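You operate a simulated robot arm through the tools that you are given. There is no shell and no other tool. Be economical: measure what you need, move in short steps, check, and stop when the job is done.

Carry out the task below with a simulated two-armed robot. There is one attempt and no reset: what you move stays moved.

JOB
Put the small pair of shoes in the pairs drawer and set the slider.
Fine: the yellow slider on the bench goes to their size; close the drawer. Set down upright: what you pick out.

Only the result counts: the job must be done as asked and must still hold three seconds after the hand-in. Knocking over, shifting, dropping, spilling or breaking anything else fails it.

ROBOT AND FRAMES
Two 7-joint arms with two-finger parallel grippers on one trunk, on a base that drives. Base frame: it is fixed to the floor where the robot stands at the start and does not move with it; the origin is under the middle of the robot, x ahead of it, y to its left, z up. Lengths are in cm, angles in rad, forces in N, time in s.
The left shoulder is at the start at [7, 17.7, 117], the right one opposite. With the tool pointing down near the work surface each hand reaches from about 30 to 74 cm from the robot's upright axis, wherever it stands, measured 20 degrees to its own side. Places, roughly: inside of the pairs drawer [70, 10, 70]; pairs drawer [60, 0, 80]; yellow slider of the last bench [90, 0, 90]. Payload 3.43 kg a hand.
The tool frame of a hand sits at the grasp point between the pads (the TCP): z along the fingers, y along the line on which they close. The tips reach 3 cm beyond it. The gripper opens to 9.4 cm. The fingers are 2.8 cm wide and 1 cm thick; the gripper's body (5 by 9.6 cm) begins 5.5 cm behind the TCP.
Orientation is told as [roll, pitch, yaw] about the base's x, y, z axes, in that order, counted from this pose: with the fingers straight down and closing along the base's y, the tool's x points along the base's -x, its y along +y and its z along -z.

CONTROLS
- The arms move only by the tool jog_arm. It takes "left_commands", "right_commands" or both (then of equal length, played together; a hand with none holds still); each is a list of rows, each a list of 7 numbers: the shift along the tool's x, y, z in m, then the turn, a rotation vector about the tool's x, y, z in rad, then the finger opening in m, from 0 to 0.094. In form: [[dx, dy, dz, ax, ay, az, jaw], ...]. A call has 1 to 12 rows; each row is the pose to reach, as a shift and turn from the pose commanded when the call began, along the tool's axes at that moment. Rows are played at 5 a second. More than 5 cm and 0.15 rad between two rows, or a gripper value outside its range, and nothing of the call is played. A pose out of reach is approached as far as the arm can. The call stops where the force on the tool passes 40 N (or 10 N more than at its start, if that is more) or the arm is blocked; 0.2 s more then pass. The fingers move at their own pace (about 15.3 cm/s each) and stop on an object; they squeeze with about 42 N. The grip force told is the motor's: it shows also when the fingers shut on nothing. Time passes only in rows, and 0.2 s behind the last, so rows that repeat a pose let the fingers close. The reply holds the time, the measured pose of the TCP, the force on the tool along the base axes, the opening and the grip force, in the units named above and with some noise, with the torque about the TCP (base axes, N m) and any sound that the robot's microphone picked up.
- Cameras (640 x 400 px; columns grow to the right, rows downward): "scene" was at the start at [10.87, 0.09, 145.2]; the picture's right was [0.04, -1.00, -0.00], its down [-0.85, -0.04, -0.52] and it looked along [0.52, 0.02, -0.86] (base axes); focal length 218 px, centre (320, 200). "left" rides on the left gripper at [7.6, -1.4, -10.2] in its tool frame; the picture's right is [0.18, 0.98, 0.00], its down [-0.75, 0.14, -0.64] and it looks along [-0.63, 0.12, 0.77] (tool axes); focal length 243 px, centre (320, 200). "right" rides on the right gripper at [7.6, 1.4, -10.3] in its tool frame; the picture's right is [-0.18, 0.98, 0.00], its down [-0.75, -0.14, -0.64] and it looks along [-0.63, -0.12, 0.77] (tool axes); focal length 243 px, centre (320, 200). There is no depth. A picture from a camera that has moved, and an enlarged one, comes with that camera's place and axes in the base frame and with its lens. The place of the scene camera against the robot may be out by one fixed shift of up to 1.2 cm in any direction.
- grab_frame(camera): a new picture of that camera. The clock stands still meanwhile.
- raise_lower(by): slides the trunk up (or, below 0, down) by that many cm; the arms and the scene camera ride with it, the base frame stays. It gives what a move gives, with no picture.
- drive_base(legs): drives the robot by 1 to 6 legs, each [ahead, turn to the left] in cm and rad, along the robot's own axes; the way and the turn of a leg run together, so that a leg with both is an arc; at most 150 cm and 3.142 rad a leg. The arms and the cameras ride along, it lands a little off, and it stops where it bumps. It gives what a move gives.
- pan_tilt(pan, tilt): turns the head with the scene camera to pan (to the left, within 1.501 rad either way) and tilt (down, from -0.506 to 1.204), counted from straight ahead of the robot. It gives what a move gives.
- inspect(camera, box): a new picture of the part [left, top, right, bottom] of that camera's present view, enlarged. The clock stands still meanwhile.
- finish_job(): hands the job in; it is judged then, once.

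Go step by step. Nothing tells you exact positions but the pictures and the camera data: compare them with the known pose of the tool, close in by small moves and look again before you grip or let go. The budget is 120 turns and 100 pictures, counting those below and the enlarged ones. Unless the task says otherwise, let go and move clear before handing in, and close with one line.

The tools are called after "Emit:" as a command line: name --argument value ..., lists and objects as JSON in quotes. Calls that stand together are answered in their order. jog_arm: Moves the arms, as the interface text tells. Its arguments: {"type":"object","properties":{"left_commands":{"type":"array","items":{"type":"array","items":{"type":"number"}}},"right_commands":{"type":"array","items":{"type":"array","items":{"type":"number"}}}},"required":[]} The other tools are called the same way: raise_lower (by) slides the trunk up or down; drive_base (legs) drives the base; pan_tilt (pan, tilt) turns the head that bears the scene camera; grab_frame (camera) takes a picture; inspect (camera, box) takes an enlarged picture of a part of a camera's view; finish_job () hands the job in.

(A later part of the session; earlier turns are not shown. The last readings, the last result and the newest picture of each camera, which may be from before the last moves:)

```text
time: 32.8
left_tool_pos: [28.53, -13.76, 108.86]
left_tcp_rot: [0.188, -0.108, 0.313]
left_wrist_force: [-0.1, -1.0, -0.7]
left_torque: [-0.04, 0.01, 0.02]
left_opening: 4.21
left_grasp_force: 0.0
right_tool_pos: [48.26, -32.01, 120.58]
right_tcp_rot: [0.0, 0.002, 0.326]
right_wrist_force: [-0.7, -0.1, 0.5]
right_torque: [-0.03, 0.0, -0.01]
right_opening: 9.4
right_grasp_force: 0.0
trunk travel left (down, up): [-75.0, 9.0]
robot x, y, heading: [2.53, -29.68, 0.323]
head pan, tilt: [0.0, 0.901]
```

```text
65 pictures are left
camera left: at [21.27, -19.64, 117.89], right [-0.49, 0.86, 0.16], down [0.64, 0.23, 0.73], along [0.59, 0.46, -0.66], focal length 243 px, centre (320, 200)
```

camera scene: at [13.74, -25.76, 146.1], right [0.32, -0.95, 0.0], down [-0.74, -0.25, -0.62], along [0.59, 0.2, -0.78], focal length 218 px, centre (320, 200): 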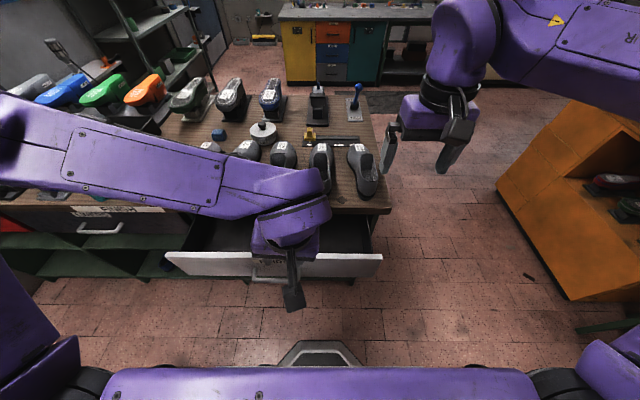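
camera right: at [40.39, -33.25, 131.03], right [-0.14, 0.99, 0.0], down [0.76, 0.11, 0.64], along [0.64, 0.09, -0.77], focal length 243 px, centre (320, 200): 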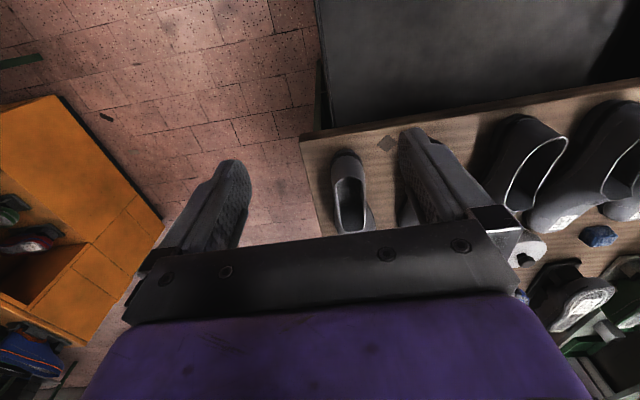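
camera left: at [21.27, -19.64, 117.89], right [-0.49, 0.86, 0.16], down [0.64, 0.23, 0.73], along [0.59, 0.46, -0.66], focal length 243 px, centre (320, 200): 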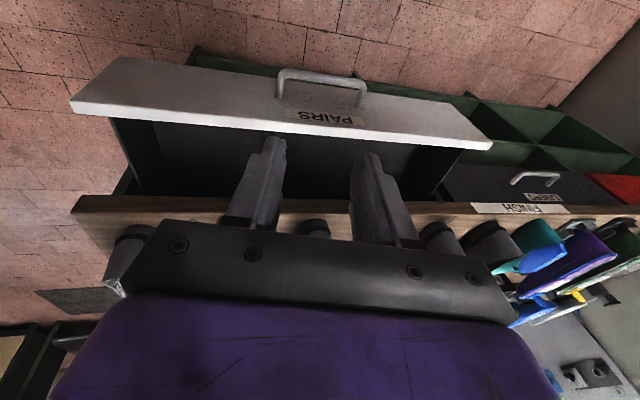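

The drawer is still open ~15 cm. I level the left hand and move it over the opening, to pull the drawer further by its front panel from inside (easy to lift out again).

Emit:
jog_arm --left_commands '[[-0.03, 0, 0, 0.094, 0.054, 0, 0.02], [-0.06, 0, 0, 0.188, 0.108, 0, 0.0], [-0.1, 0, 0, 0.188, 0.108, 0, 0.0], [-0.14, 0, 0, 0.188, 0.108, 0, 0.0], [-0.17, 0, 0, 0.188, 0.108, 0, 0.0]]'

Emit:
grab_frame --camera "scene"

Emit:
grab_frame --camera "left"

```text
time: 34.0
left_tool_pos: [44.62, -8.68, 110.65]
left_tcp_rot: [-0.001, 0.002, 0.321]
left_wrist_force: [0.8, 0.1, -0.5]
left_torque: [0.0, 0.0, 0.02]
left_opening: 0.0
left_grasp_force: 33.1
right_tool_pos: [48.38, -32.17, 120.51]
right_tcp_rot: [0.0, 0.005, 0.325]
right_wrist_force: [-0.3, -0.6, -0.1]
right_torque: [-0.03, -0.03, 0.01]
right_opening: 9.38
right_grasp_force: 0.1
trunk travel left (down, up): [-75.0, 9.0]
robot x, y, heading: [2.75, -29.63, 0.327]
head pan, tilt: [0.0, 0.901]
```

```text
64 pictures are left
camera scene: at [13.88, -25.69, 146.09], right [0.32, -0.95, 0.0], down [-0.74, -0.25, -0.62], along [0.59, 0.2, -0.78], focal length 218 px, centre (320, 200)
```

scene: 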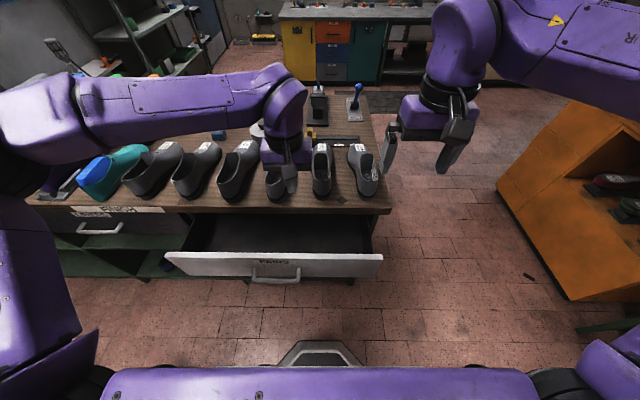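

```text
63 pictures are left
camera left: at [37.82, -12.36, 120.93], right [-0.48, 0.87, 0.0], down [0.67, 0.37, 0.64], along [0.56, 0.31, -0.77], focal length 243 px, centre (320, 200)
```

left: 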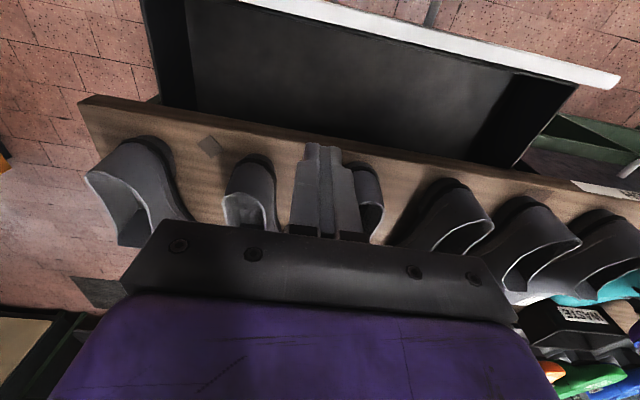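

The closed fingers are over the open drawer, between its front (≈41) and the bench edge (≈54.6). I descend to z≈79 inside it and drag the front back.

Emit:
jog_arm --left_commands '[[0, 0, 0.045, 0, 0, 0, 0], [0, 0, 0.09, 0, 0, 0, 0], [0, 0, 0.135, 0, 0, 0, 0], [0, 0, 0.18, 0, 0, 0, 0], [0, 0, 0.225, 0, 0, 0, 0], [0, 0, 0.27, 0, 0, 0, 0], [0, 0, 0.312, 0, 0, 0, 0]]'

Emit:
grab_frame --camera "left"

```text
time: 35.6
left_tool_pos: [44.57, -8.56, 79.37]
left_tcp_rot: [-0.003, -0.001, 0.322]
left_wrist_force: [0.1, -0.1, 0.0]
left_torque: [-0.02, -0.05, -0.01]
left_opening: 0.01
left_grasp_force: 32.7
right_tool_pos: [48.3, -32.1, 120.46]
right_tcp_rot: [0.0, 0.004, 0.324]
right_wrist_force: [-0.2, 1.1, 0.3]
right_torque: [0.02, 0.02, 0.0]
right_opening: 9.38
right_grasp_force: 0.0
trunk travel left (down, up): [-75.0, 9.0]
robot x, y, heading: [2.72, -29.08, 0.324]
head pan, tilt: [0.0, 0.901]
```

```text
62 pictures are left
camera left: at [37.8, -12.3, 89.62], right [-0.48, 0.87, 0.0], down [0.67, 0.37, 0.64], along [0.56, 0.31, -0.77], focal length 243 px, centre (320, 200)
```

left: 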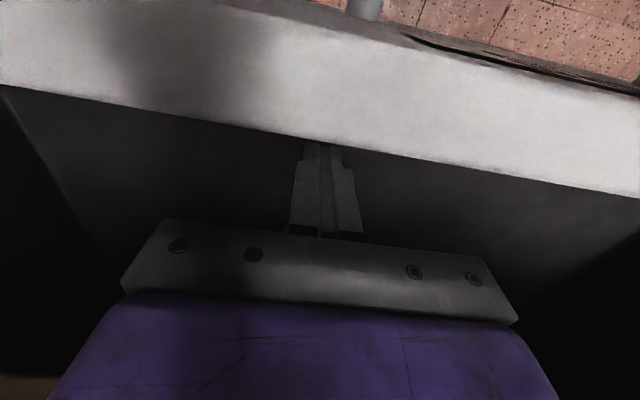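

Emit:
jog_arm --left_commands '[[0.02, 0, 0, 0, 0, 0, 0], [0.04, 0, 0, 0, 0, 0, 0], [0.06, 0, 0, 0, 0, 0, 0], [0.08, 0, 0, 0, 0, 0, 0], [0.1, 0, 0, 0, 0, 0, 0], [0.12, 0, 0, 0, 0, 0, 0], [0.135, 0, 0, 0, 0, 0, 0], [0.145, 0, 0, 0, 0, 0, 0]]'

Emit:
grab_frame --camera "scene"

```text
time: 37.4
left_tool_pos: [30.61, -13.45, 79.49]
left_tcp_rot: [-0.001, -0.001, 0.321]
left_wrist_force: [1.3, 1.3, 0.3]
left_torque: [-0.03, 0.04, -0.06]
left_opening: 0.0
left_grasp_force: 32.7
right_tool_pos: [48.3, -32.11, 120.66]
right_tcp_rot: [-0.001, 0.001, 0.324]
right_wrist_force: [-0.2, 0.4, -0.8]
right_torque: [-0.04, -0.01, 0.0]
right_opening: 9.43
right_grasp_force: 0.1
trunk travel left (down, up): [-75.0, 9.0]
robot x, y, heading: [3.07, -29.78, 0.325]
head pan, tilt: [0.0, 0.901]
```

```text
61 pictures are left
camera scene: at [13.78, -25.72, 146.1], right [0.32, -0.95, 0.0], down [-0.74, -0.25, -0.62], along [0.59, 0.2, -0.78], focal length 218 px, centre (320, 200)
```

scene: 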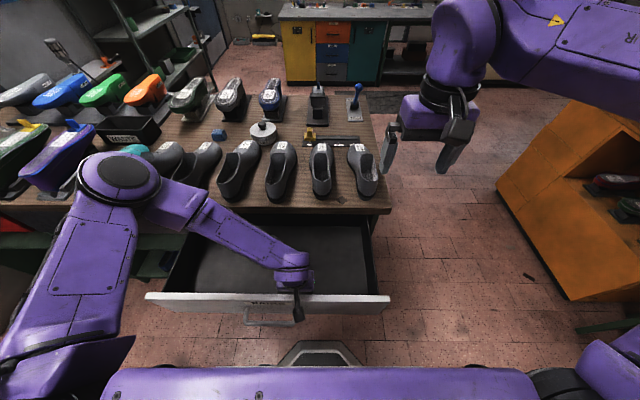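

The drawer is open about 27 cm. I lift the left hand out and park it to the left, and bring the right hand over the shoes for a close look.

Emit:
jog_arm --left_commands '[[-0.005, 0, -0.03, 0, 0, 0, 0], [-0.01, 0, -0.07, 0, 0, 0, 0], [-0.01, 0, -0.11, 0, 0, 0, 0], [-0.01, 0, -0.15, 0, 0, 0, 0], [-0.01, 0.02, -0.19, 0, 0, 0, 0], [-0.01, 0.05, -0.22, 0, 0, 0, 0], [-0.01, 0.08, -0.25, 0, 0, 0, 0], [-0.01, 0.11, -0.28, 0, 0, 0, 0]]' --right_commands '[[-0.02, 0, 0.01, 0, 0, 0, 0.094], [-0.04, 0, 0.02, 0, 0, 0, 0.094], [-0.06, 0, 0.03, 0, 0, 0, 0.094], [-0.08, 0, 0.04, 0, 0, 0, 0.094], [-0.1, 0, 0.05, 0, 0, 0, 0.094], [-0.12, 0, 0.06, 0, 0, 0, 0.094], [-0.13, 0, 0.065, 0, 0, 0, 0.094], [-0.14, 0.01, 0.07, 0, 0, 0, 0.094]]'

Emit:
grab_frame --camera "scene"

Emit:
grab_frame --camera "right"

```text
time: 39.2
left_tool_pos: [28.25, -2.71, 107.74]
left_tcp_rot: [-0.004, 0.001, 0.32]
left_wrist_force: [-1.0, 1.4, 0.1]
left_torque: [-0.04, 0.0, 0.01]
left_opening: 0.0
left_grasp_force: 33.1
right_tool_pos: [59.57, -28.16, 114.74]
right_tcp_rot: [-0.001, -0.001, 0.322]
right_wrist_force: [-0.6, 0.6, 1.1]
right_torque: [-0.02, 0.0, -0.04]
right_opening: 9.39
right_grasp_force: 0.0
right hand out of reach, approached as far as the arm can: row 7, 8
trunk travel left (down, up): [-75.0, 9.0]
robot x, y, heading: [3.01, -29.91, 0.328]
head pan, tilt: [0.0, 0.901]
```

```text
60 pictures are left
camera scene: at [13.58, -25.6, 146.11], right [0.32, -0.95, 0.0], down [-0.74, -0.25, -0.62], along [0.59, 0.2, -0.78], focal length 218 px, centre (320, 200)
```

scene: 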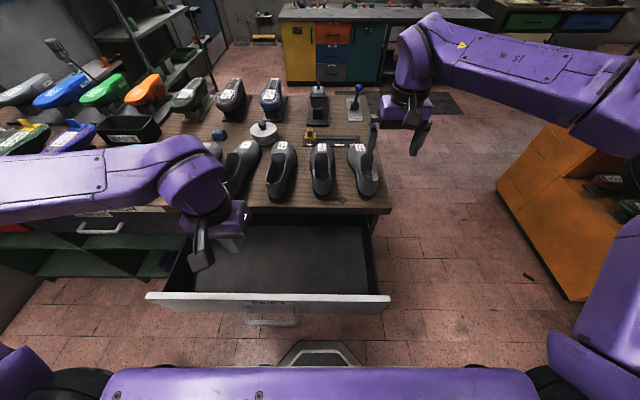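

```text
59 pictures are left
camera right: at [51.71, -29.25, 125.04], right [-0.14, 0.99, 0.0], down [0.76, 0.11, 0.64], along [0.64, 0.09, -0.77], focal length 243 px, centre (320, 200)
```

right: 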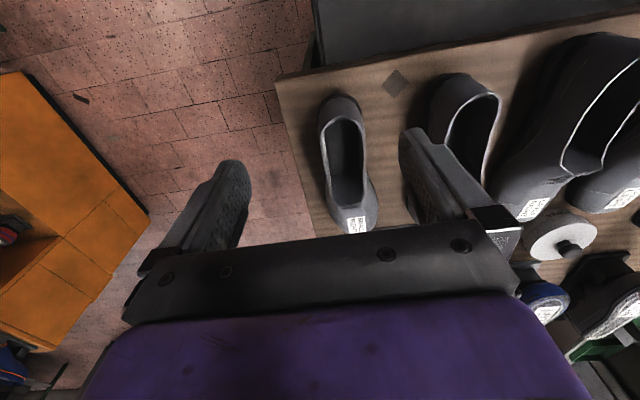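

Both small shoes run roughly straight away from me and look about 27 cm long, so the drawer should open a bit further. I zoom in on the shoes to pick grip points.

Emit:
inspect --camera "right" --box '[280, 60, 520, 260]'

Emit:
inspect --camera "scene" --box '[280, 120, 400, 220]'

```text
2.00 times, centred on (400, 160) of right
camera zoom: at [51.71, -29.25, 125.04], right [-0.14, 0.99, 0.0], down [0.76, 0.11, 0.64], along [0.64, 0.09, -0.77], focal length 485 px, centre (160, 280)
```

zoom: 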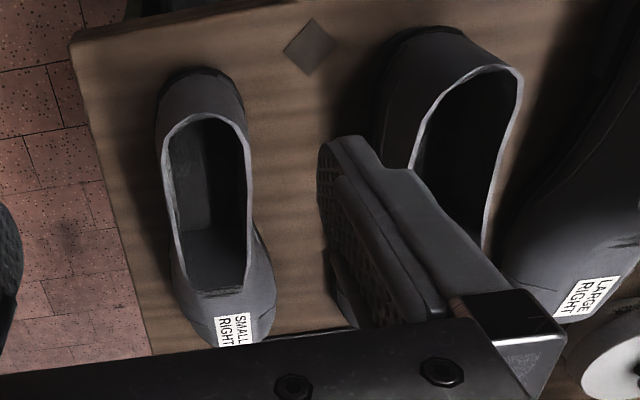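

```text
4.00 times, centred on (340, 170) of scene
camera zoom: at [13.58, -25.6, 146.11], right [0.32, -0.95, 0.0], down [-0.74, -0.25, -0.62], along [0.59, 0.2, -0.78], focal length 873 px, centre (240, 320)
```

zoom: 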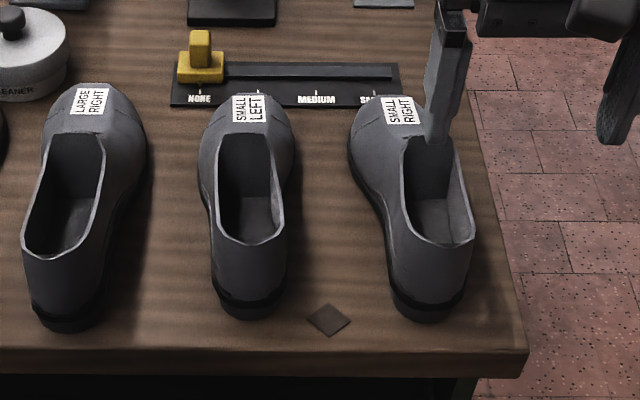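

Shoe geometry: collars top out at z≈97.5 and are about 6.5 cm wide; the right shoe's axis is at 15 cm right and the left shoe's at 1 cm right, both straight ahead. First the left hand goes back into the drawer to hold its front while I drive back 6 cm.

Emit:
jog_arm --left_commands '[[-0.003, -0.03, 0.0, 0, 0, 0, 0], [-0.006, -0.06, 0.01, 0, 0, 0, 0], [-0.009, -0.085, 0.04, 0, 0, 0, 0], [-0.01, -0.095, 0.08, 0, 0, 0, 0], [-0.01, -0.095, 0.125, 0, 0, 0, 0], [-0.01, -0.095, 0.17, 0, 0, 0, 0], [-0.01, -0.095, 0.215, 0, 0, 0, 0], [-0.01, -0.095, 0.255, 0, 0, 0, 0], [-0.01, -0.095, 0.283, 0, 0, 0, 0]]'

Emit:
grab_frame --camera "left"

```text
time: 41.2
left_tool_pos: [32.21, -11.36, 79.1]
left_tcp_rot: [-0.001, 0.0, 0.321]
left_wrist_force: [0.3, 0.0, 0.5]
left_torque: [0.02, -0.01, 0.0]
left_opening: 0.01
left_grasp_force: 33.3
right_tool_pos: [59.76, -28.3, 114.66]
right_tcp_rot: [-0.001, 0.003, 0.324]
right_wrist_force: [0.1, 0.2, 0.3]
right_torque: [0.0, 0.0, -0.04]
right_opening: 9.41
right_grasp_force: 0.1
trunk travel left (down, up): [-75.0, 9.0]
robot x, y, heading: [2.68, -29.77, 0.327]
head pan, tilt: [0.0, 0.901]
```

```text
56 pictures are left
camera left: at [25.35, -15.14, 89.49], right [-0.48, 0.87, 0.0], down [0.67, 0.37, 0.64], along [0.56, 0.31, -0.77], focal length 243 px, centre (320, 200)
```

left: 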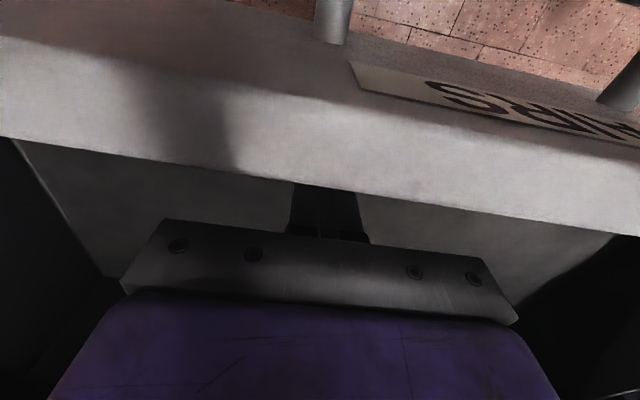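

Fingers are inside, behind the front. I drive back 8 cm to drag the drawer further.

Emit:
drive_base --legs '[[-8, 0]]'

Emit:
grab_frame --camera "scene"

```text
time: 42.1
left_tool_pos: [29.04, -12.46, 79.33]
left_tcp_rot: [-0.008, -0.027, 0.315]
left_wrist_force: [18.6, 9.3, 3.6]
left_torque: [-0.33, 1.35, -1.04]
left_opening: 0.0
left_grasp_force: 32.8
right_tool_pos: [55.57, -29.71, 114.58]
right_tcp_rot: [-0.001, 0.003, 0.324]
right_wrist_force: [-0.3, -0.2, 0.0]
right_torque: [0.03, -0.04, -0.02]
right_opening: 9.4
right_grasp_force: 0.1
trunk travel left (down, up): [-75.0, 9.0]
robot x, y, heading: [-1.46, -30.88, 0.325]
head pan, tilt: [0.0, 0.901]
stopped in leg 1: the force on the tool passed its limit at 95 N (the readings are from after the stop); the commanded pose is now the measured one
```

```text
55 pictures are left
camera scene: at [9.7, -27.08, 146.07], right [0.32, -0.95, 0.0], down [-0.74, -0.25, -0.62], along [0.59, 0.2, -0.78], focal length 218 px, centre (320, 200)
```

scene: 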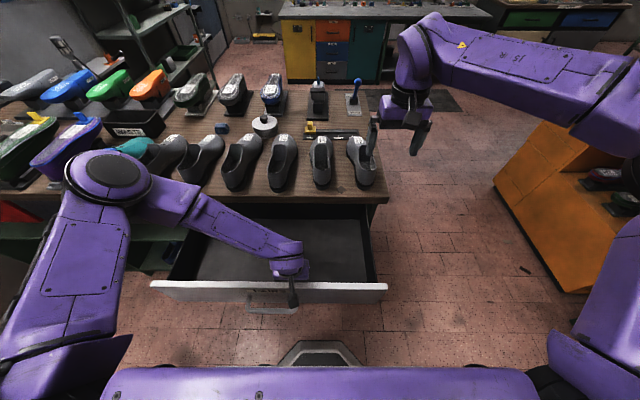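

The drawer is at its stop: 25.9 cm clear opening, so the shoes will lie crosswise (wrist turned 90°). I lift the left hand out and drive forward again to reach the shoes.

Emit:
jog_arm --left_commands '[[-0.008, 0, -0.01, 0, 0, 0, 0], [-0.01, 0, -0.04, 0, 0, 0, 0], [-0.01, 0, -0.08, 0, 0, 0, 0], [-0.01, 0, -0.12, 0, 0, 0, 0], [-0.01, 0.0, -0.16, 0, 0, 0, 0.04], [-0.01, 0.03, -0.19, 0, 0, 0, 0.094], [-0.01, 0.06, -0.22, 0, 0, 0, 0.094], [-0.01, 0.1, -0.25, 0, 0, 0, 0.094], [-0.01, 0.13, -0.28, 0, 0, 0, 0.094]]'

Emit:
drive_base --legs '[[5.5, 0]]'

Emit:
grab_frame --camera "scene"

Emit:
grab_frame --camera "right"

```text
time: 44.1
left_tool_pos: [24.8, 0.24, 107.23]
left_tcp_rot: [-0.007, -0.025, 0.314]
left_wrist_force: [-0.3, -0.4, 0.2]
left_torque: [0.0, -0.02, 0.0]
left_opening: 9.39
left_grasp_force: 0.1
right_tool_pos: [55.22, -29.51, 114.8]
right_tcp_rot: [-0.002, 0.003, 0.326]
right_wrist_force: [0.1, -0.1, 0.5]
right_torque: [-0.02, -0.04, 0.01]
right_opening: 9.41
right_grasp_force: 0.0
trunk travel left (down, up): [-75.0, 9.0]
robot x, y, heading: [-1.57, -31.02, 0.33]
head pan, tilt: [0.0, 0.901]
```

```text
time: 45.1
left_tool_pos: [29.63, 1.68, 107.5]
left_tcp_rot: [-0.004, -0.032, 0.314]
left_wrist_force: [-1.3, -0.4, 0.7]
left_torque: [0.03, -0.07, 0.01]
left_opening: 9.4
left_grasp_force: 0.0
right_tool_pos: [59.87, -28.15, 115.24]
right_tcp_rot: [0.0, -0.004, 0.328]
right_wrist_force: [-0.9, -0.8, 0.6]
right_torque: [-0.01, -0.05, 0.0]
right_opening: 9.42
right_grasp_force: 0.1
trunk travel left (down, up): [-75.0, 9.0]
robot x, y, heading: [3.81, -29.21, 0.323]
head pan, tilt: [0.0, 0.901]
```

```text
54 pictures are left
camera scene: at [13.81, -25.7, 146.2], right [0.32, -0.95, 0.0], down [-0.74, -0.25, -0.63], along [0.59, 0.2, -0.78], focal length 218 px, centre (320, 200)
```

scene: 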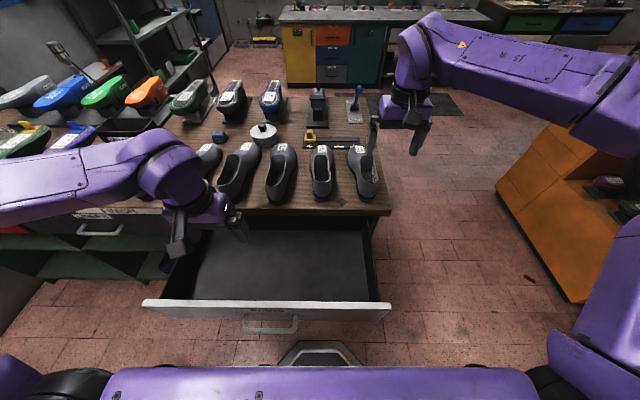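

```text
53 pictures are left
camera right: at [52.05, -29.25, 125.35], right [-0.14, 0.99, 0.0], down [0.76, 0.11, 0.65], along [0.64, 0.09, -0.76], focal length 243 px, centre (320, 200)
```

right: 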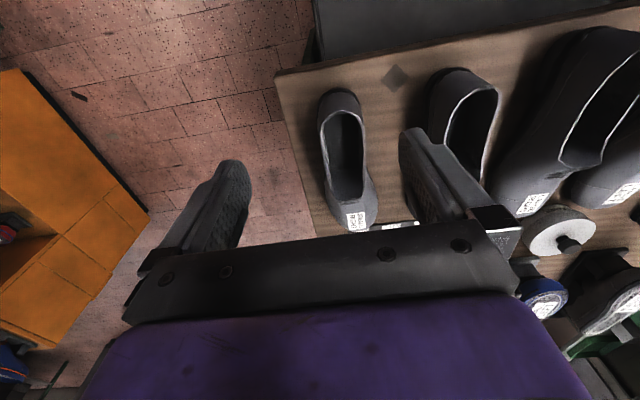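

I compute the right shoe's grip point at about [71.3, -22.6], axis along my forward direction. I bring the right hand over it at a safe height.

Emit:
jog_arm --right_commands '[[-0.01, 0, 0.03, 0, 0, 0, 0.094], [-0.03, 0.004, 0.06, 0, 0, 0, 0.094], [-0.055, 0.008, 0.09, 0, 0, 0, 0.094], [-0.08, 0.012, 0.11, 0, 0, 0, 0.094], [-0.105, 0.016, 0.118, 0, 0, 0, 0.094], [-0.126, 0.0165, 0.118, 0, 0, 0, 0.094]]'

Emit:
grab_frame --camera "right"

Emit:
inspect --camera "scene" --box '[280, 120, 440, 220]'

```text
time: 46.5
left_tool_pos: [30.25, 2.0, 107.17]
left_tcp_rot: [-0.008, -0.021, 0.315]
left_wrist_force: [0.1, 0.8, -0.5]
left_torque: [0.03, -0.02, -0.05]
left_opening: 9.41
left_grasp_force: 0.0
right_tool_pos: [65.71, -25.4, 105.8]
right_tcp_rot: [-0.001, 0.004, 0.327]
right_wrist_force: [0.3, 0.1, -0.8]
right_torque: [0.01, -0.01, 0.01]
right_opening: 9.4
right_grasp_force: 0.0
right hand out of reach, approached as far as the arm can: row 4, 5, 6
trunk travel left (down, up): [-75.0, 9.0]
robot x, y, heading: [3.8, -29.35, 0.325]
head pan, tilt: [0.0, 0.901]
```

```text
52 pictures are left
camera right: at [57.94, -26.48, 116.07], right [-0.14, 0.99, 0.0], down [0.76, 0.11, 0.64], along [0.63, 0.09, -0.77], focal length 243 px, centre (320, 200)
```

right: 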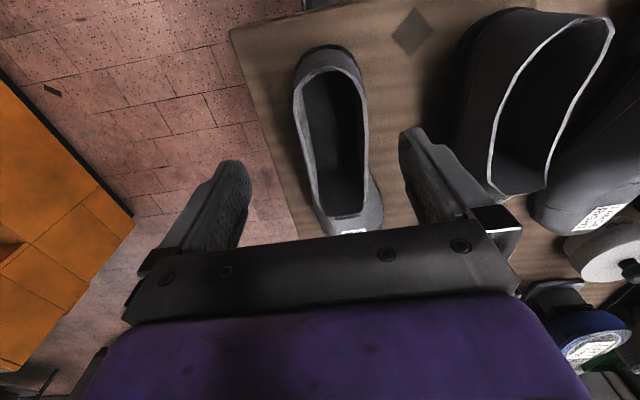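

```text
4.00 times, centred on (360, 170) of scene
camera zoom: at [14.83, -25.32, 146.09], right [0.32, -0.95, 0.0], down [-0.74, -0.25, -0.62], along [0.59, 0.2, -0.78], focal length 873 px, centre (160, 320)
```

zoom: 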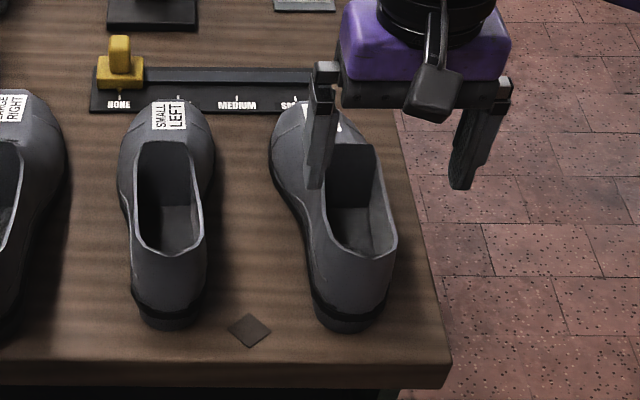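

The right hand is near its reach limit at this height. Raising the trunk 9 cm gives more reach, then I take the hand forward and down.

Emit:
raise_lower --by 9

```text
time: 47.7
left_tool_pos: [30.24, 1.87, 116.22]
left_tcp_rot: [-0.008, -0.024, 0.314]
left_wrist_force: [-0.5, 0.2, 0.2]
left_torque: [0.01, 0.02, 0.04]
left_opening: 9.4
left_grasp_force: 0.1
right_tool_pos: [65.75, -25.4, 114.79]
right_tcp_rot: [0.0, 0.002, 0.327]
right_wrist_force: [0.2, 0.5, -0.6]
right_torque: [0.01, 0.0, 0.0]
right_opening: 9.39
right_grasp_force: 0.0
trunk travel left (down, up): [-84.0, 0.0]
robot x, y, heading: [3.65, -29.49, 0.328]
head pan, tilt: [0.0, 0.901]
```

Emit:
jog_arm --right_commands '[[0.0, 0, 0.02, 0, 0, 0.024, 0.094], [0.0, 0.0, 0.045, 0, 0, 0.048, 0.094], [0.0, 0.0, 0.07, 0, 0, 0.048, 0.094], [0.0, 0.0, 0.09, 0, 0, 0.048, 0.094]]'

Emit:
grab_frame --camera "right"

```text
time: 48.7
left_tool_pos: [30.25, 1.97, 116.28]
left_tcp_rot: [-0.005, -0.023, 0.315]
left_wrist_force: [0.0, -0.1, 0.0]
left_torque: [0.02, 0.01, -0.03]
left_opening: 9.38
left_grasp_force: 0.1
right_tool_pos: [65.61, -25.5, 105.74]
right_tcp_rot: [0.001, 0.002, 0.279]
right_wrist_force: [1.0, 0.0, -0.5]
right_torque: [0.01, -0.01, 0.0]
right_opening: 9.39
right_grasp_force: 0.1
trunk travel left (down, up): [-84.0, 0.0]
robot x, y, heading: [3.97, -29.15, 0.324]
head pan, tilt: [0.0, 0.901]
```

```text
50 pictures are left
camera right: at [57.78, -26.19, 116.06], right [-0.09, 1.0, 0.0], down [0.77, 0.07, 0.64], along [0.64, 0.06, -0.77], focal length 243 px, centre (320, 200)
```

right: 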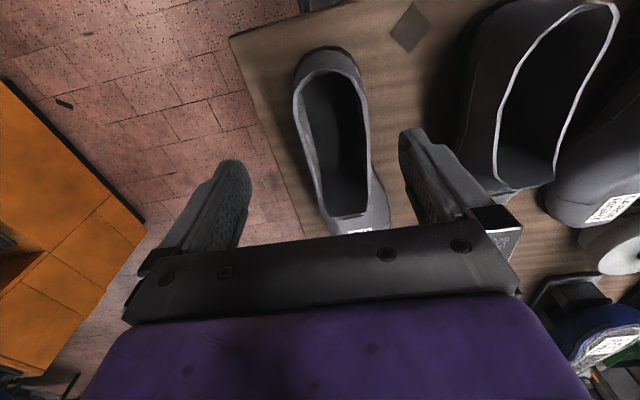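

In tool coordinates the shoe collar runs from 4 cm behind to 12 cm ahead, 1.2 cm to the left. I move over the grip point and descend to straddle it.

Emit:
jog_arm --right_commands '[[-0.02, 0.006, 0, 0, 0, 0.02, 0.094], [-0.04, 0.012, 0, 0, 0, 0.02, 0.094], [-0.06, 0.012, 0.01, 0, 0, 0.02, 0.094], [-0.06, 0.012, 0.04, 0, 0, 0.02, 0.094], [-0.06, 0.012, 0.07, 0, 0, 0.02, 0.094], [-0.06, 0.012, 0.09, 0, 0, 0.02, 0.094], [-0.06, 0.012, 0.105, 0, 0, 0.02, 0.094]]'

Emit:
grab_frame --camera "right"

Emit:
inspect --camera "scene" --box '[280, 120, 440, 220]'

```text
time: 50.3
left_tool_pos: [30.21, 1.86, 116.22]
left_tcp_rot: [-0.008, -0.024, 0.314]
left_wrist_force: [-1.0, -0.5, -1.0]
left_torque: [0.04, -0.06, 0.0]
left_opening: 9.42
left_grasp_force: 0.1
right_tool_pos: [70.7, -22.76, 98.31]
right_tcp_rot: [0.002, -0.002, 0.255]
right_wrist_force: [-0.5, 0.5, -0.6]
right_torque: [0.01, -0.02, 0.01]
right_opening: 9.4
right_grasp_force: 0.0
right hand out of reach, approached as far as the arm can: row 3, 4, 5, 6, 7
trunk travel left (down, up): [-84.0, 0.0]
robot x, y, heading: [4.01, -28.98, 0.331]
head pan, tilt: [0.0, 0.901]
```

```text
49 pictures are left
camera right: at [62.87, -23.4, 108.64], right [-0.07, 1.0, 0.0], down [0.76, 0.05, 0.64], along [0.64, 0.05, -0.77], focal length 243 px, centre (320, 200)
```

right: 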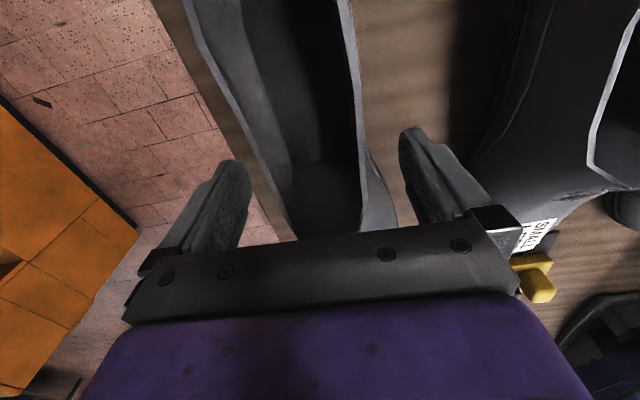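

```text
4.00 times, centred on (360, 170) of scene
camera zoom: at [14.69, -25.38, 155.11], right [0.32, -0.95, 0.0], down [-0.74, -0.25, -0.62], along [0.59, 0.2, -0.78], focal length 873 px, centre (160, 320)
```

zoom: 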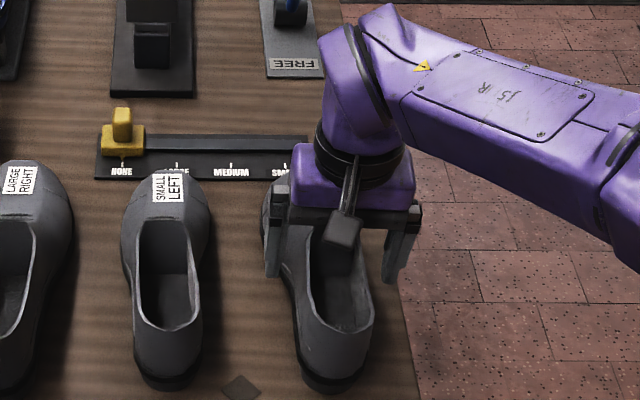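

The hand straddles the shoe but the arm is at full stretch 3 cm too high. A 3 cm drive forward gives the missing reach.

Emit:
drive_base --legs '[[3, 0]]'

Emit:
grab_frame --camera "right"

Emit:
grab_frame --camera "scene"

```text
time: 51.2
left_tool_pos: [32.41, 2.5, 116.47]
left_tcp_rot: [-0.006, -0.031, 0.315]
left_wrist_force: [-1.8, 0.1, -0.1]
left_torque: [-0.01, -0.07, 0.0]
left_opening: 9.41
left_grasp_force: 0.0
right_tool_pos: [73.03, -22.03, 98.86]
right_tcp_rot: [0.0, -0.007, 0.256]
right_wrist_force: [-0.1, -0.5, 0.3]
right_torque: [0.04, -0.06, -0.05]
right_opening: 9.4
right_grasp_force: 0.0
trunk travel left (down, up): [-84.0, 0.0]
robot x, y, heading: [6.79, -27.98, 0.324]
head pan, tilt: [0.0, 0.901]
```

```text
47 pictures are left
camera right: at [65.11, -22.64, 109.05], right [-0.07, 1.0, 0.0], down [0.76, 0.05, 0.65], along [0.65, 0.05, -0.76], focal length 243 px, centre (320, 200)
```

right: 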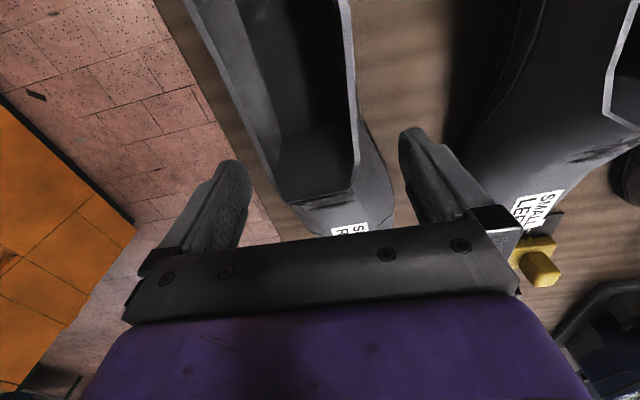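

```text
46 pictures are left
camera scene: at [16.66, -24.72, 155.19], right [0.32, -0.95, 0.0], down [-0.74, -0.25, -0.63], along [0.59, 0.2, -0.78], focal length 218 px, centre (320, 200)
```

scene: 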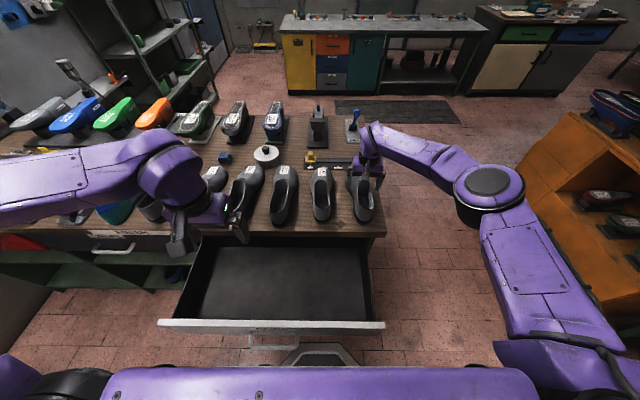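

Emit:
jog_arm --right_commands '[[0.015, -0.004, 0, 0, 0, 0, 0.094], [0.03, -0.0075, 0, 0, 0, 0, 0.094]]'

Emit:
grab_frame --camera "right"

```text
time: 51.8
left_tool_pos: [32.87, 2.76, 116.41]
left_tcp_rot: [-0.005, -0.026, 0.313]
left_wrist_force: [0.3, -0.1, 1.0]
left_torque: [0.02, -0.05, 0.03]
left_opening: 9.41
left_grasp_force: 0.1
right_tool_pos: [70.6, -23.67, 98.56]
right_tcp_rot: [0.001, -0.003, 0.256]
right_wrist_force: [-0.6, -0.2, -0.4]
right_torque: [0.02, -0.03, 0.0]
right_opening: 9.41
right_grasp_force: 0.0
trunk travel left (down, up): [-84.0, 0.0]
robot x, y, heading: [6.45, -28.47, 0.329]
head pan, tilt: [0.0, 0.901]
```

```text
45 pictures are left
camera right: at [62.74, -24.19, 108.88], right [-0.07, 1.0, 0.0], down [0.76, 0.05, 0.64], along [0.64, 0.05, -0.76], focal length 243 px, centre (320, 200)
```

right: 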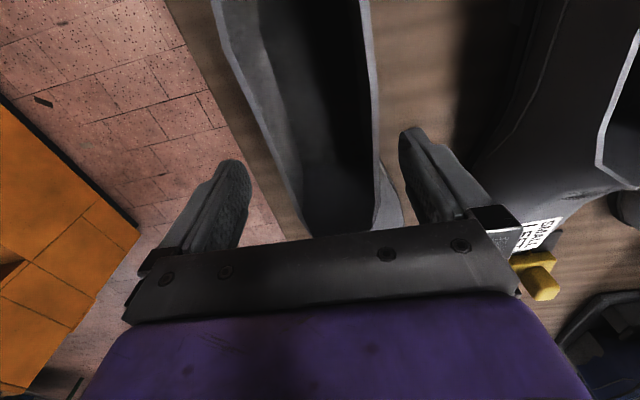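

The shoe walls are nearly centred between the fingers. I shift 4 mm left, descend 4 cm, then check.

Emit:
jog_arm --right_commands '[[0, 0.004, 0.012, 0, 0, 0, 0.094], [0, 0.004, 0.028, 0, 0, 0, 0.094], [0, 0.004, 0.041, 0, 0, 0, 0.094]]'

Emit:
grab_frame --camera "right"

```text
time: 52.6
left_tool_pos: [32.9, 2.89, 116.48]
left_tcp_rot: [-0.006, -0.027, 0.315]
left_wrist_force: [-0.3, -0.4, 0.2]
left_torque: [-0.03, 0.0, -0.02]
left_opening: 9.41
left_grasp_force: 0.1
right_tool_pos: [70.79, -22.88, 94.62]
right_tcp_rot: [0.002, -0.01, 0.256]
right_wrist_force: [2.9, -2.0, 16.6]
right_torque: [0.21, -0.13, -0.05]
right_opening: 9.38
right_grasp_force: 0.1
trunk travel left (down, up): [-84.0, 0.0]
robot x, y, heading: [6.7, -28.5, 0.328]
head pan, tilt: [0.0, 0.901]
```

```text
44 pictures are left
camera right: at [62.87, -23.6, 104.9], right [-0.07, 1.0, 0.0], down [0.76, 0.05, 0.65], along [0.65, 0.05, -0.76], focal length 243 px, centre (320, 200)
```

right: 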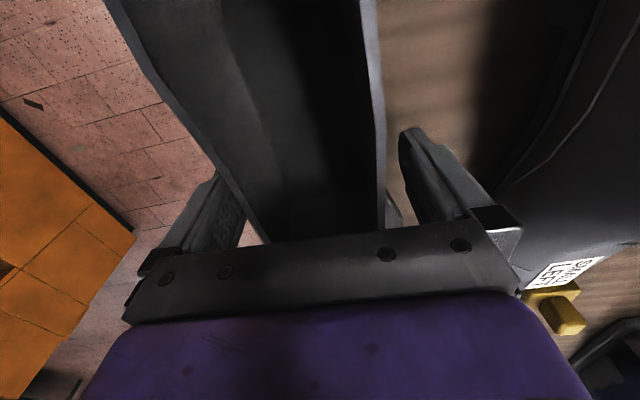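

A fingertip touches the shoe's flare. I back up 6 mm and close the fingers there.

Emit:
jog_arm --right_commands '[[0, 0, -0.006, 0, 0, 0, 0.094], [0, 0, -0.006, 0, 0, 0, 0.05], [0, 0, -0.006, 0, 0, 0, 0.03], [0, 0, -0.006, 0, 0, 0, 0.03], [0, 0, -0.006, 0, 0, 0, 0.03]]'

Emit:
grab_frame --camera "right"

```text
time: 53.8
left_tool_pos: [33.03, 2.83, 116.3]
left_tcp_rot: [-0.005, -0.022, 0.314]
left_wrist_force: [0.2, -0.4, -0.2]
left_torque: [0.03, 0.02, 0.01]
left_opening: 9.41
left_grasp_force: 0.1
right_tool_pos: [70.9, -22.89, 94.9]
right_tcp_rot: [-0.001, -0.001, 0.255]
right_wrist_force: [0.7, -0.7, -0.5]
right_torque: [-0.08, 0.19, -0.02]
right_opening: 6.7
right_grasp_force: 41.7
trunk travel left (down, up): [-84.0, 0.0]
robot x, y, heading: [7.27, -27.97, 0.329]
head pan, tilt: [0.0, 0.901]
```

```text
43 pictures are left
camera right: at [63.01, -23.56, 105.19], right [-0.07, 1.0, 0.0], down [0.77, 0.05, 0.64], along [0.64, 0.05, -0.77], focal length 243 px, centre (320, 200)
```

right: 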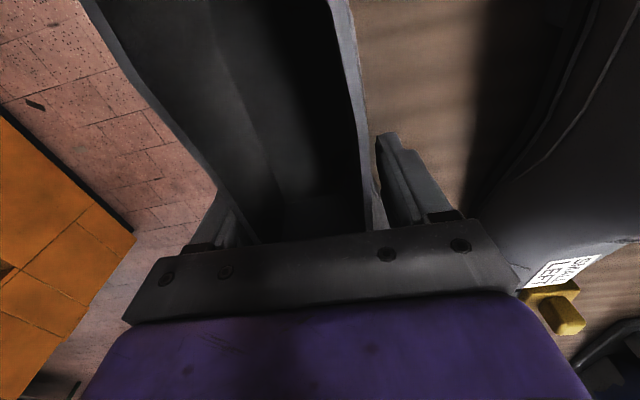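

Held at 6.7 cm with 42 N. I lift 4 cm and check that the shoe hangs level.

Emit:
jog_arm --right_commands '[[0, 0, -0.01, 0, 0, 0, 0.03], [0, 0, -0.02, 0, 0, 0, 0.03], [0, 0, -0.03, 0, 0, 0, 0.03], [0, 0, -0.045, 0, 0, 0, 0.03], [0, 0, -0.06, 0, 0, 0, 0.03]]'

Emit:
grab_frame --camera "scene"

Emit:
inspect --camera "scene" --box '[260, 130, 420, 250]'

```text
time: 55.0
left_tool_pos: [33.09, 2.91, 116.24]
left_tcp_rot: [-0.007, -0.024, 0.314]
left_wrist_force: [-0.1, -0.3, 0.6]
left_torque: [0.03, -0.03, -0.02]
left_opening: 9.39
left_grasp_force: 0.0
right_tool_pos: [71.08, -22.84, 100.9]
right_tcp_rot: [0.0, -0.001, 0.257]
right_wrist_force: [0.4, 0.0, -4.2]
right_torque: [-0.02, 0.14, 0.01]
right_opening: 6.72
right_grasp_force: 42.1
trunk travel left (down, up): [-84.0, 0.0]
robot x, y, heading: [6.79, -28.28, 0.331]
head pan, tilt: [0.0, 0.901]
```

```text
42 pictures are left
camera scene: at [17.59, -24.4, 155.1], right [0.32, -0.95, 0.0], down [-0.74, -0.25, -0.62], along [0.59, 0.2, -0.78], focal length 218 px, centre (320, 200)
```

scene: 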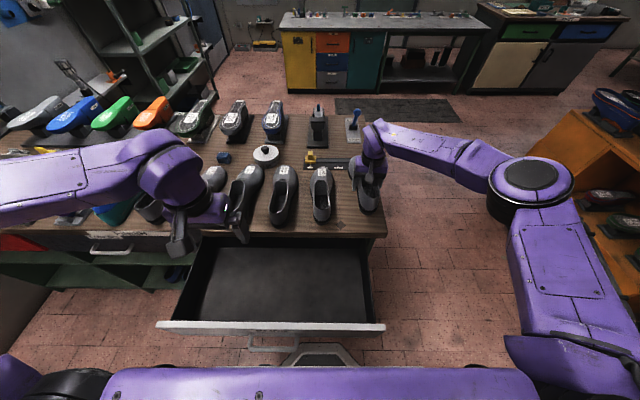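

```text
3.33 times, centred on (340, 190) of scene
camera zoom: at [17.59, -24.4, 155.1], right [0.32, -0.95, 0.0], down [-0.74, -0.25, -0.62], along [0.59, 0.2, -0.78], focal length 728 px, centre (253, 233)
```

zoom: 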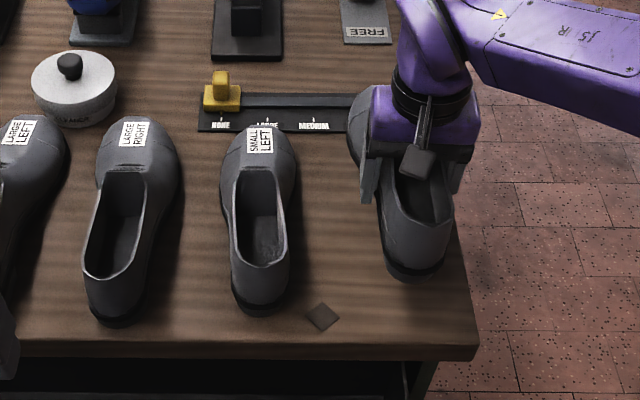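

Shoe is held level (≈0.4 kg). I drive back 9 cm so the drawer sits at a comfortable distance, then draw the shoe back over it.

Emit:
drive_base --legs '[[-9, 0]]'

Emit:
jog_arm --right_commands '[[0.03, 0, 0, 0, 0, 0, 0.03], [0.06, 0, 0, 0, 0, 0, 0.03], [0.09, 0, 0, 0, 0, 0, 0.03], [0.12, 0, 0, 0, 0, 0, 0.03], [0.15, 0, 0, 0, 0, 0, 0.03], [0.18, 0, 0, 0, 0, 0, 0.03]]'

Emit:
grab_frame --camera "scene"

```text
time: 56.1
left_tool_pos: [24.99, 0.05, 116.03]
left_tcp_rot: [-0.007, -0.021, 0.314]
left_wrist_force: [0.0, 0.6, 0.1]
left_torque: [0.0, -0.02, 0.02]
left_opening: 9.4
left_grasp_force: 0.0
right_tool_pos: [62.72, -25.76, 100.66]
right_tcp_rot: [0.0, 0.003, 0.255]
right_wrist_force: [-0.4, 0.4, -3.7]
right_torque: [-0.07, 0.13, 0.0]
right_opening: 6.7
right_grasp_force: 42.1
trunk travel left (down, up): [-84.0, 0.0]
robot x, y, heading: [-1.58, -31.12, 0.33]
head pan, tilt: [0.0, 0.901]
```

```text
time: 57.5
left_tool_pos: [24.62, 0.02, 116.4]
left_tcp_rot: [-0.008, -0.024, 0.314]
left_wrist_force: [-0.3, 0.2, -0.2]
left_torque: [0.0, 0.0, 0.0]
left_opening: 9.4
left_grasp_force: 0.1
right_tool_pos: [44.79, -30.44, 100.83]
right_tcp_rot: [0.0, -0.002, 0.255]
right_wrist_force: [-0.3, 0.6, -2.7]
right_torque: [-0.05, 0.13, 0.02]
right_opening: 6.66
right_grasp_force: 42.3
trunk travel left (down, up): [-84.0, 0.0]
robot x, y, heading: [-1.97, -30.84, 0.331]
head pan, tilt: [0.0, 0.901]
```

```text
40 pictures are left
camera scene: at [9.01, -27.34, 155.12], right [0.32, -0.95, 0.0], down [-0.74, -0.25, -0.62], along [0.59, 0.2, -0.78], focal length 218 px, centre (320, 200)
```

scene: 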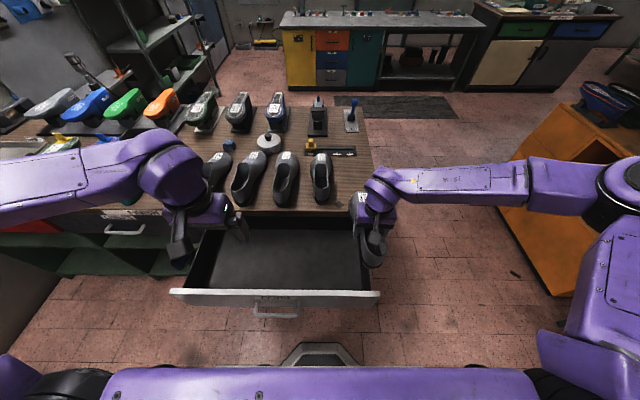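

Now over the drawer's right side. I rotate the shoe 93° so the toe points left, while moving to the front-right part of the drawer, staying high.

Emit:
jog_arm --right_commands '[[0.003, 0.008, -0.01, 0, 0, -0.136, 0.03], [0.006, 0.016, -0.02, 0, 0, -0.272, 0.03], [0.009, 0.025, -0.03, 0, 0, -0.408, 0.03], [0.012, 0.033, -0.03, 0, 0, -0.543, 0.03], [0.015, 0.041, -0.03, 0, 0, -0.679, 0.03], [0.019, 0.05, -0.03, 0, 0, -0.815, 0.03], [0.022, 0.058, -0.03, 0, 0, -0.951, 0.03], [0.025, 0.066, -0.03, 0, 0, -1.087, 0.03], [0.028, 0.075, -0.03, 0, 0, -1.223, 0.03], [0.031, 0.083, -0.03, 0, 0, -1.358, 0.03], [0.035, 0.092, -0.03, 0, 0, -1.494, 0.03], [0.038, 0.1, -0.03, 0, 0, -1.63, 0.03]]'

Emit:
grab_frame --camera "scene"

Emit:
grab_frame --camera "right"

```text
time: 60.1
left_tool_pos: [24.77, 0.09, 116.2]
left_tcp_rot: [-0.008, -0.024, 0.313]
left_wrist_force: [-0.2, 0.5, 0.5]
left_torque: [0.04, 0.04, 0.02]
left_opening: 9.41
left_grasp_force: 0.0
right_tool_pos: [43.84, -26.56, 98.28]
right_tcp_rot: [-0.209, -0.187, 1.375]
right_wrist_force: [-0.3, 0.1, -3.7]
right_torque: [-0.1, 0.02, 0.01]
right_opening: 6.52
right_grasp_force: 41.6
right hand out of reach, approached as far as the arm can: row 7, 8, 9, 10, 11, 12
trunk travel left (down, up): [-84.0, 0.0]
robot x, y, heading: [-1.61, -30.83, 0.327]
head pan, tilt: [0.0, 0.901]
```

```text
39 pictures are left
camera scene: at [9.19, -27.28, 155.1], right [0.32, -0.95, 0.0], down [-0.74, -0.25, -0.62], along [0.59, 0.2, -0.78], focal length 218 px, centre (320, 200)
```

scene: 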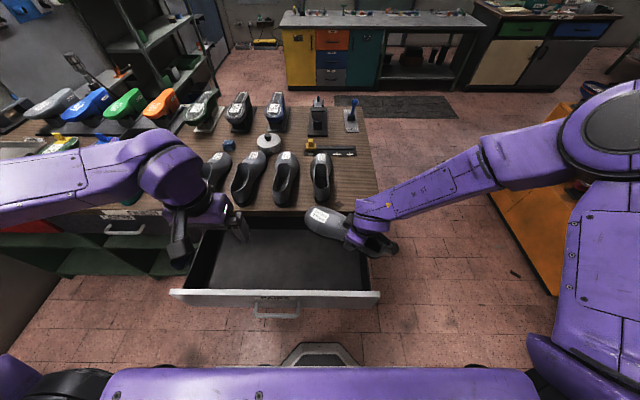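

```text
38 pictures are left
camera right: at [38.37, -35.05, 106.44], right [-0.9, 0.4, -0.17], down [0.13, 0.61, 0.79], along [0.42, 0.69, -0.59], focal length 243 px, centre (320, 200)
```

right: 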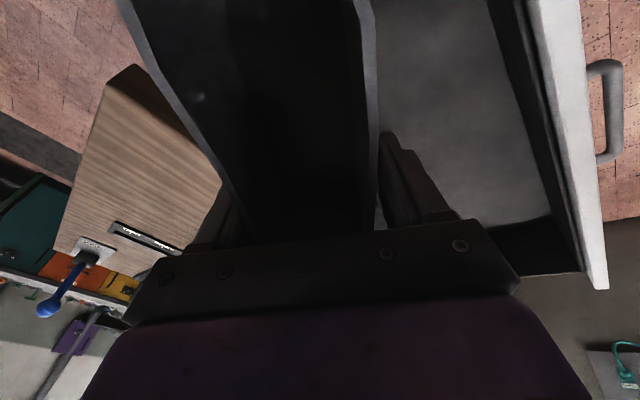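

The wrist runs out at about 1.1 rad relative yaw. A diagonal placement (≈57° to the drawer) also fits, so I turn back to that yaw and level the hand.

Emit:
jog_arm --right_commands '[[-0.001, -0.009, 0, 0, 0, 0.143, 0.03], [-0.002, -0.018, 0, 0, 0, 0.286, 0.03], [-0.004, -0.027, 0, 0, 0, 0.429, 0.03], [-0.005, -0.035, 0, 0, 0, 0.572, 0.03], [-0.005, -0.035, 0, 0, 0, 0.572, 0.03]]'

Emit:
grab_frame --camera "scene"

```text
time: 61.3
left_tool_pos: [24.54, -0.0, 116.22]
left_tcp_rot: [-0.006, -0.024, 0.314]
left_wrist_force: [0.2, -0.5, -0.3]
left_torque: [-0.01, 0.02, -0.02]
left_opening: 9.39
left_grasp_force: 0.1
right_tool_pos: [47.19, -26.79, 99.33]
right_tcp_rot: [-0.071, -0.275, 0.793]
right_wrist_force: [0.5, -0.2, -3.4]
right_torque: [-0.1, 0.11, 0.0]
right_opening: 6.53
right_grasp_force: 41.9
trunk travel left (down, up): [-84.0, 0.0]
robot x, y, heading: [-1.58, -30.92, 0.326]
head pan, tilt: [0.0, 0.901]
```

```text
37 pictures are left
camera scene: at [9.18, -27.26, 155.1], right [0.32, -0.95, 0.0], down [-0.74, -0.25, -0.62], along [0.59, 0.2, -0.78], focal length 218 px, centre (320, 200)
```

scene: 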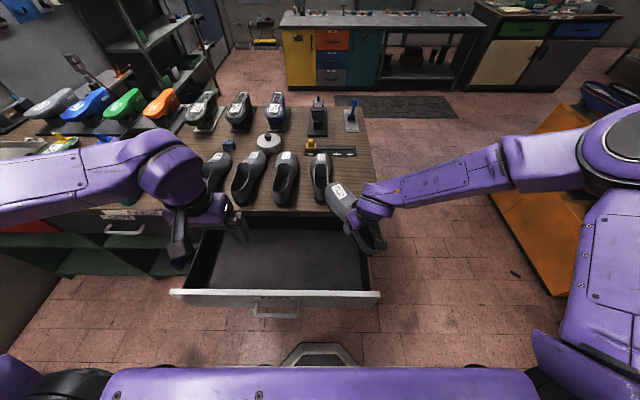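

The commanded pose was the achieved one, so the hand is just tilted. I level it, turn to a moderate yaw and move it back over the drawer.

Emit:
jog_arm --right_commands '[[0.0, 0.015, -0.005, -0.03, 0.11, -0.05, 0.03], [0.0, 0.035, -0.005, -0.05, 0.2, -0.1, 0.03], [-0.005, 0.055, -0.005, -0.071, 0.275, -0.15, 0.03], [-0.008, 0.07, -0.005, -0.071, 0.275, -0.2, 0.03], [-0.01, 0.085, -0.005, -0.071, 0.275, -0.2, 0.03]]'

Emit:
grab_frame --camera "scene"

```text
time: 62.5
left_tool_pos: [24.76, 0.27, 116.25]
left_tcp_rot: [-0.007, -0.022, 0.313]
left_wrist_force: [-0.5, -0.6, 0.5]
left_torque: [0.0, 0.0, -0.02]
left_opening: 9.4
left_grasp_force: 0.0
right_tool_pos: [41.86, -20.0, 99.5]
right_tcp_rot: [-0.025, 0.011, 0.983]
right_wrist_force: [0.6, -0.7, -3.2]
right_torque: [-0.11, 0.11, 0.0]
right_opening: 6.49
right_grasp_force: 41.8
trunk travel left (down, up): [-84.0, 0.0]
robot x, y, heading: [-1.78, -31.29, 0.324]
head pan, tilt: [0.0, 0.901]
```

```text
36 pictures are left
camera scene: at [9.23, -27.12, 155.09], right [0.32, -0.95, 0.0], down [-0.74, -0.25, -0.62], along [0.59, 0.2, -0.78], focal length 218 px, centre (320, 200)
```

scene: 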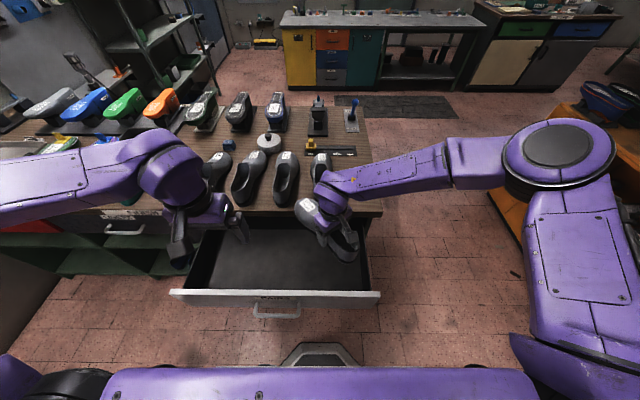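

Emit:
jog_arm --right_commands '[[0, 0, 0, 0, 0, -0.13, 0.03], [0, 0, 0, 0, 0, -0.26, 0.03]]'

```text
time: 63.1
left_tool_pos: [24.69, 0.11, 116.24]
left_tcp_rot: [-0.007, -0.022, 0.315]
left_wrist_force: [-0.1, -0.1, 0.0]
left_torque: [0.01, -0.04, -0.01]
left_opening: 9.38
left_grasp_force: 0.1
right_tool_pos: [41.87, -20.19, 99.48]
right_tcp_rot: [-0.023, 0.014, 1.113]
right_wrist_force: [-0.2, 0.5, -4.0]
right_torque: [-0.1, 0.07, -0.01]
right_opening: 6.51
right_grasp_force: 42.2
right hand out of reach, approached as far as the arm can: row 2
trunk travel left (down, up): [-84.0, 0.0]
robot x, y, heading: [-2.03, -30.83, 0.328]
head pan, tilt: [0.0, 0.901]
```

The wrist limit is on this side; the other rotation direction (toe to the right) should have more range. I pull back a little, rise, and rotate clockwise.

Emit:
jog_arm --right_commands '[[0.016, 0.016, -0.02, 0, 0, 0.05, 0.03], [0.031, 0.032, -0.035, 0, 0, 0.19, 0.03], [0.031, 0.032, -0.035, 0, 0, 0.33, 0.03], [0.031, 0.032, -0.035, 0, 0, 0.47, 0.03], [0.031, 0.032, -0.035, 0, 0, 0.61, 0.03], [0.031, 0.032, -0.035, 0, 0, 0.75, 0.03], [0.031, 0.032, -0.035, 0, 0, 0.89, 0.03], [0.031, 0.032, -0.035, 0, 0, 1.03, 0.03], [0.031, 0.032, -0.035, 0, 0, 1.17, 0.03], [0.031, 0.032, -0.035, 0, 0, 1.31, 0.03], [0.031, 0.032, -0.035, 0, 0, 1.45, 0.03]]'

```text
time: 65.5
left_tool_pos: [24.72, -0.03, 116.25]
left_tcp_rot: [-0.006, -0.024, 0.314]
left_wrist_force: [0.8, -0.5, -0.2]
left_torque: [0.0, 0.02, -0.01]
left_opening: 9.39
left_grasp_force: 0.1
right_tool_pos: [37.69, -21.48, 102.9]
right_tcp_rot: [-0.017, -0.022, -0.341]
right_wrist_force: [0.3, 0.4, -3.7]
right_torque: [0.06, 0.17, 0.0]
right_opening: 6.5
right_grasp_force: 42.0
trunk travel left (down, up): [-84.0, 0.0]
robot x, y, heading: [-1.86, -31.15, 0.327]
head pan, tilt: [0.0, 0.901]
```

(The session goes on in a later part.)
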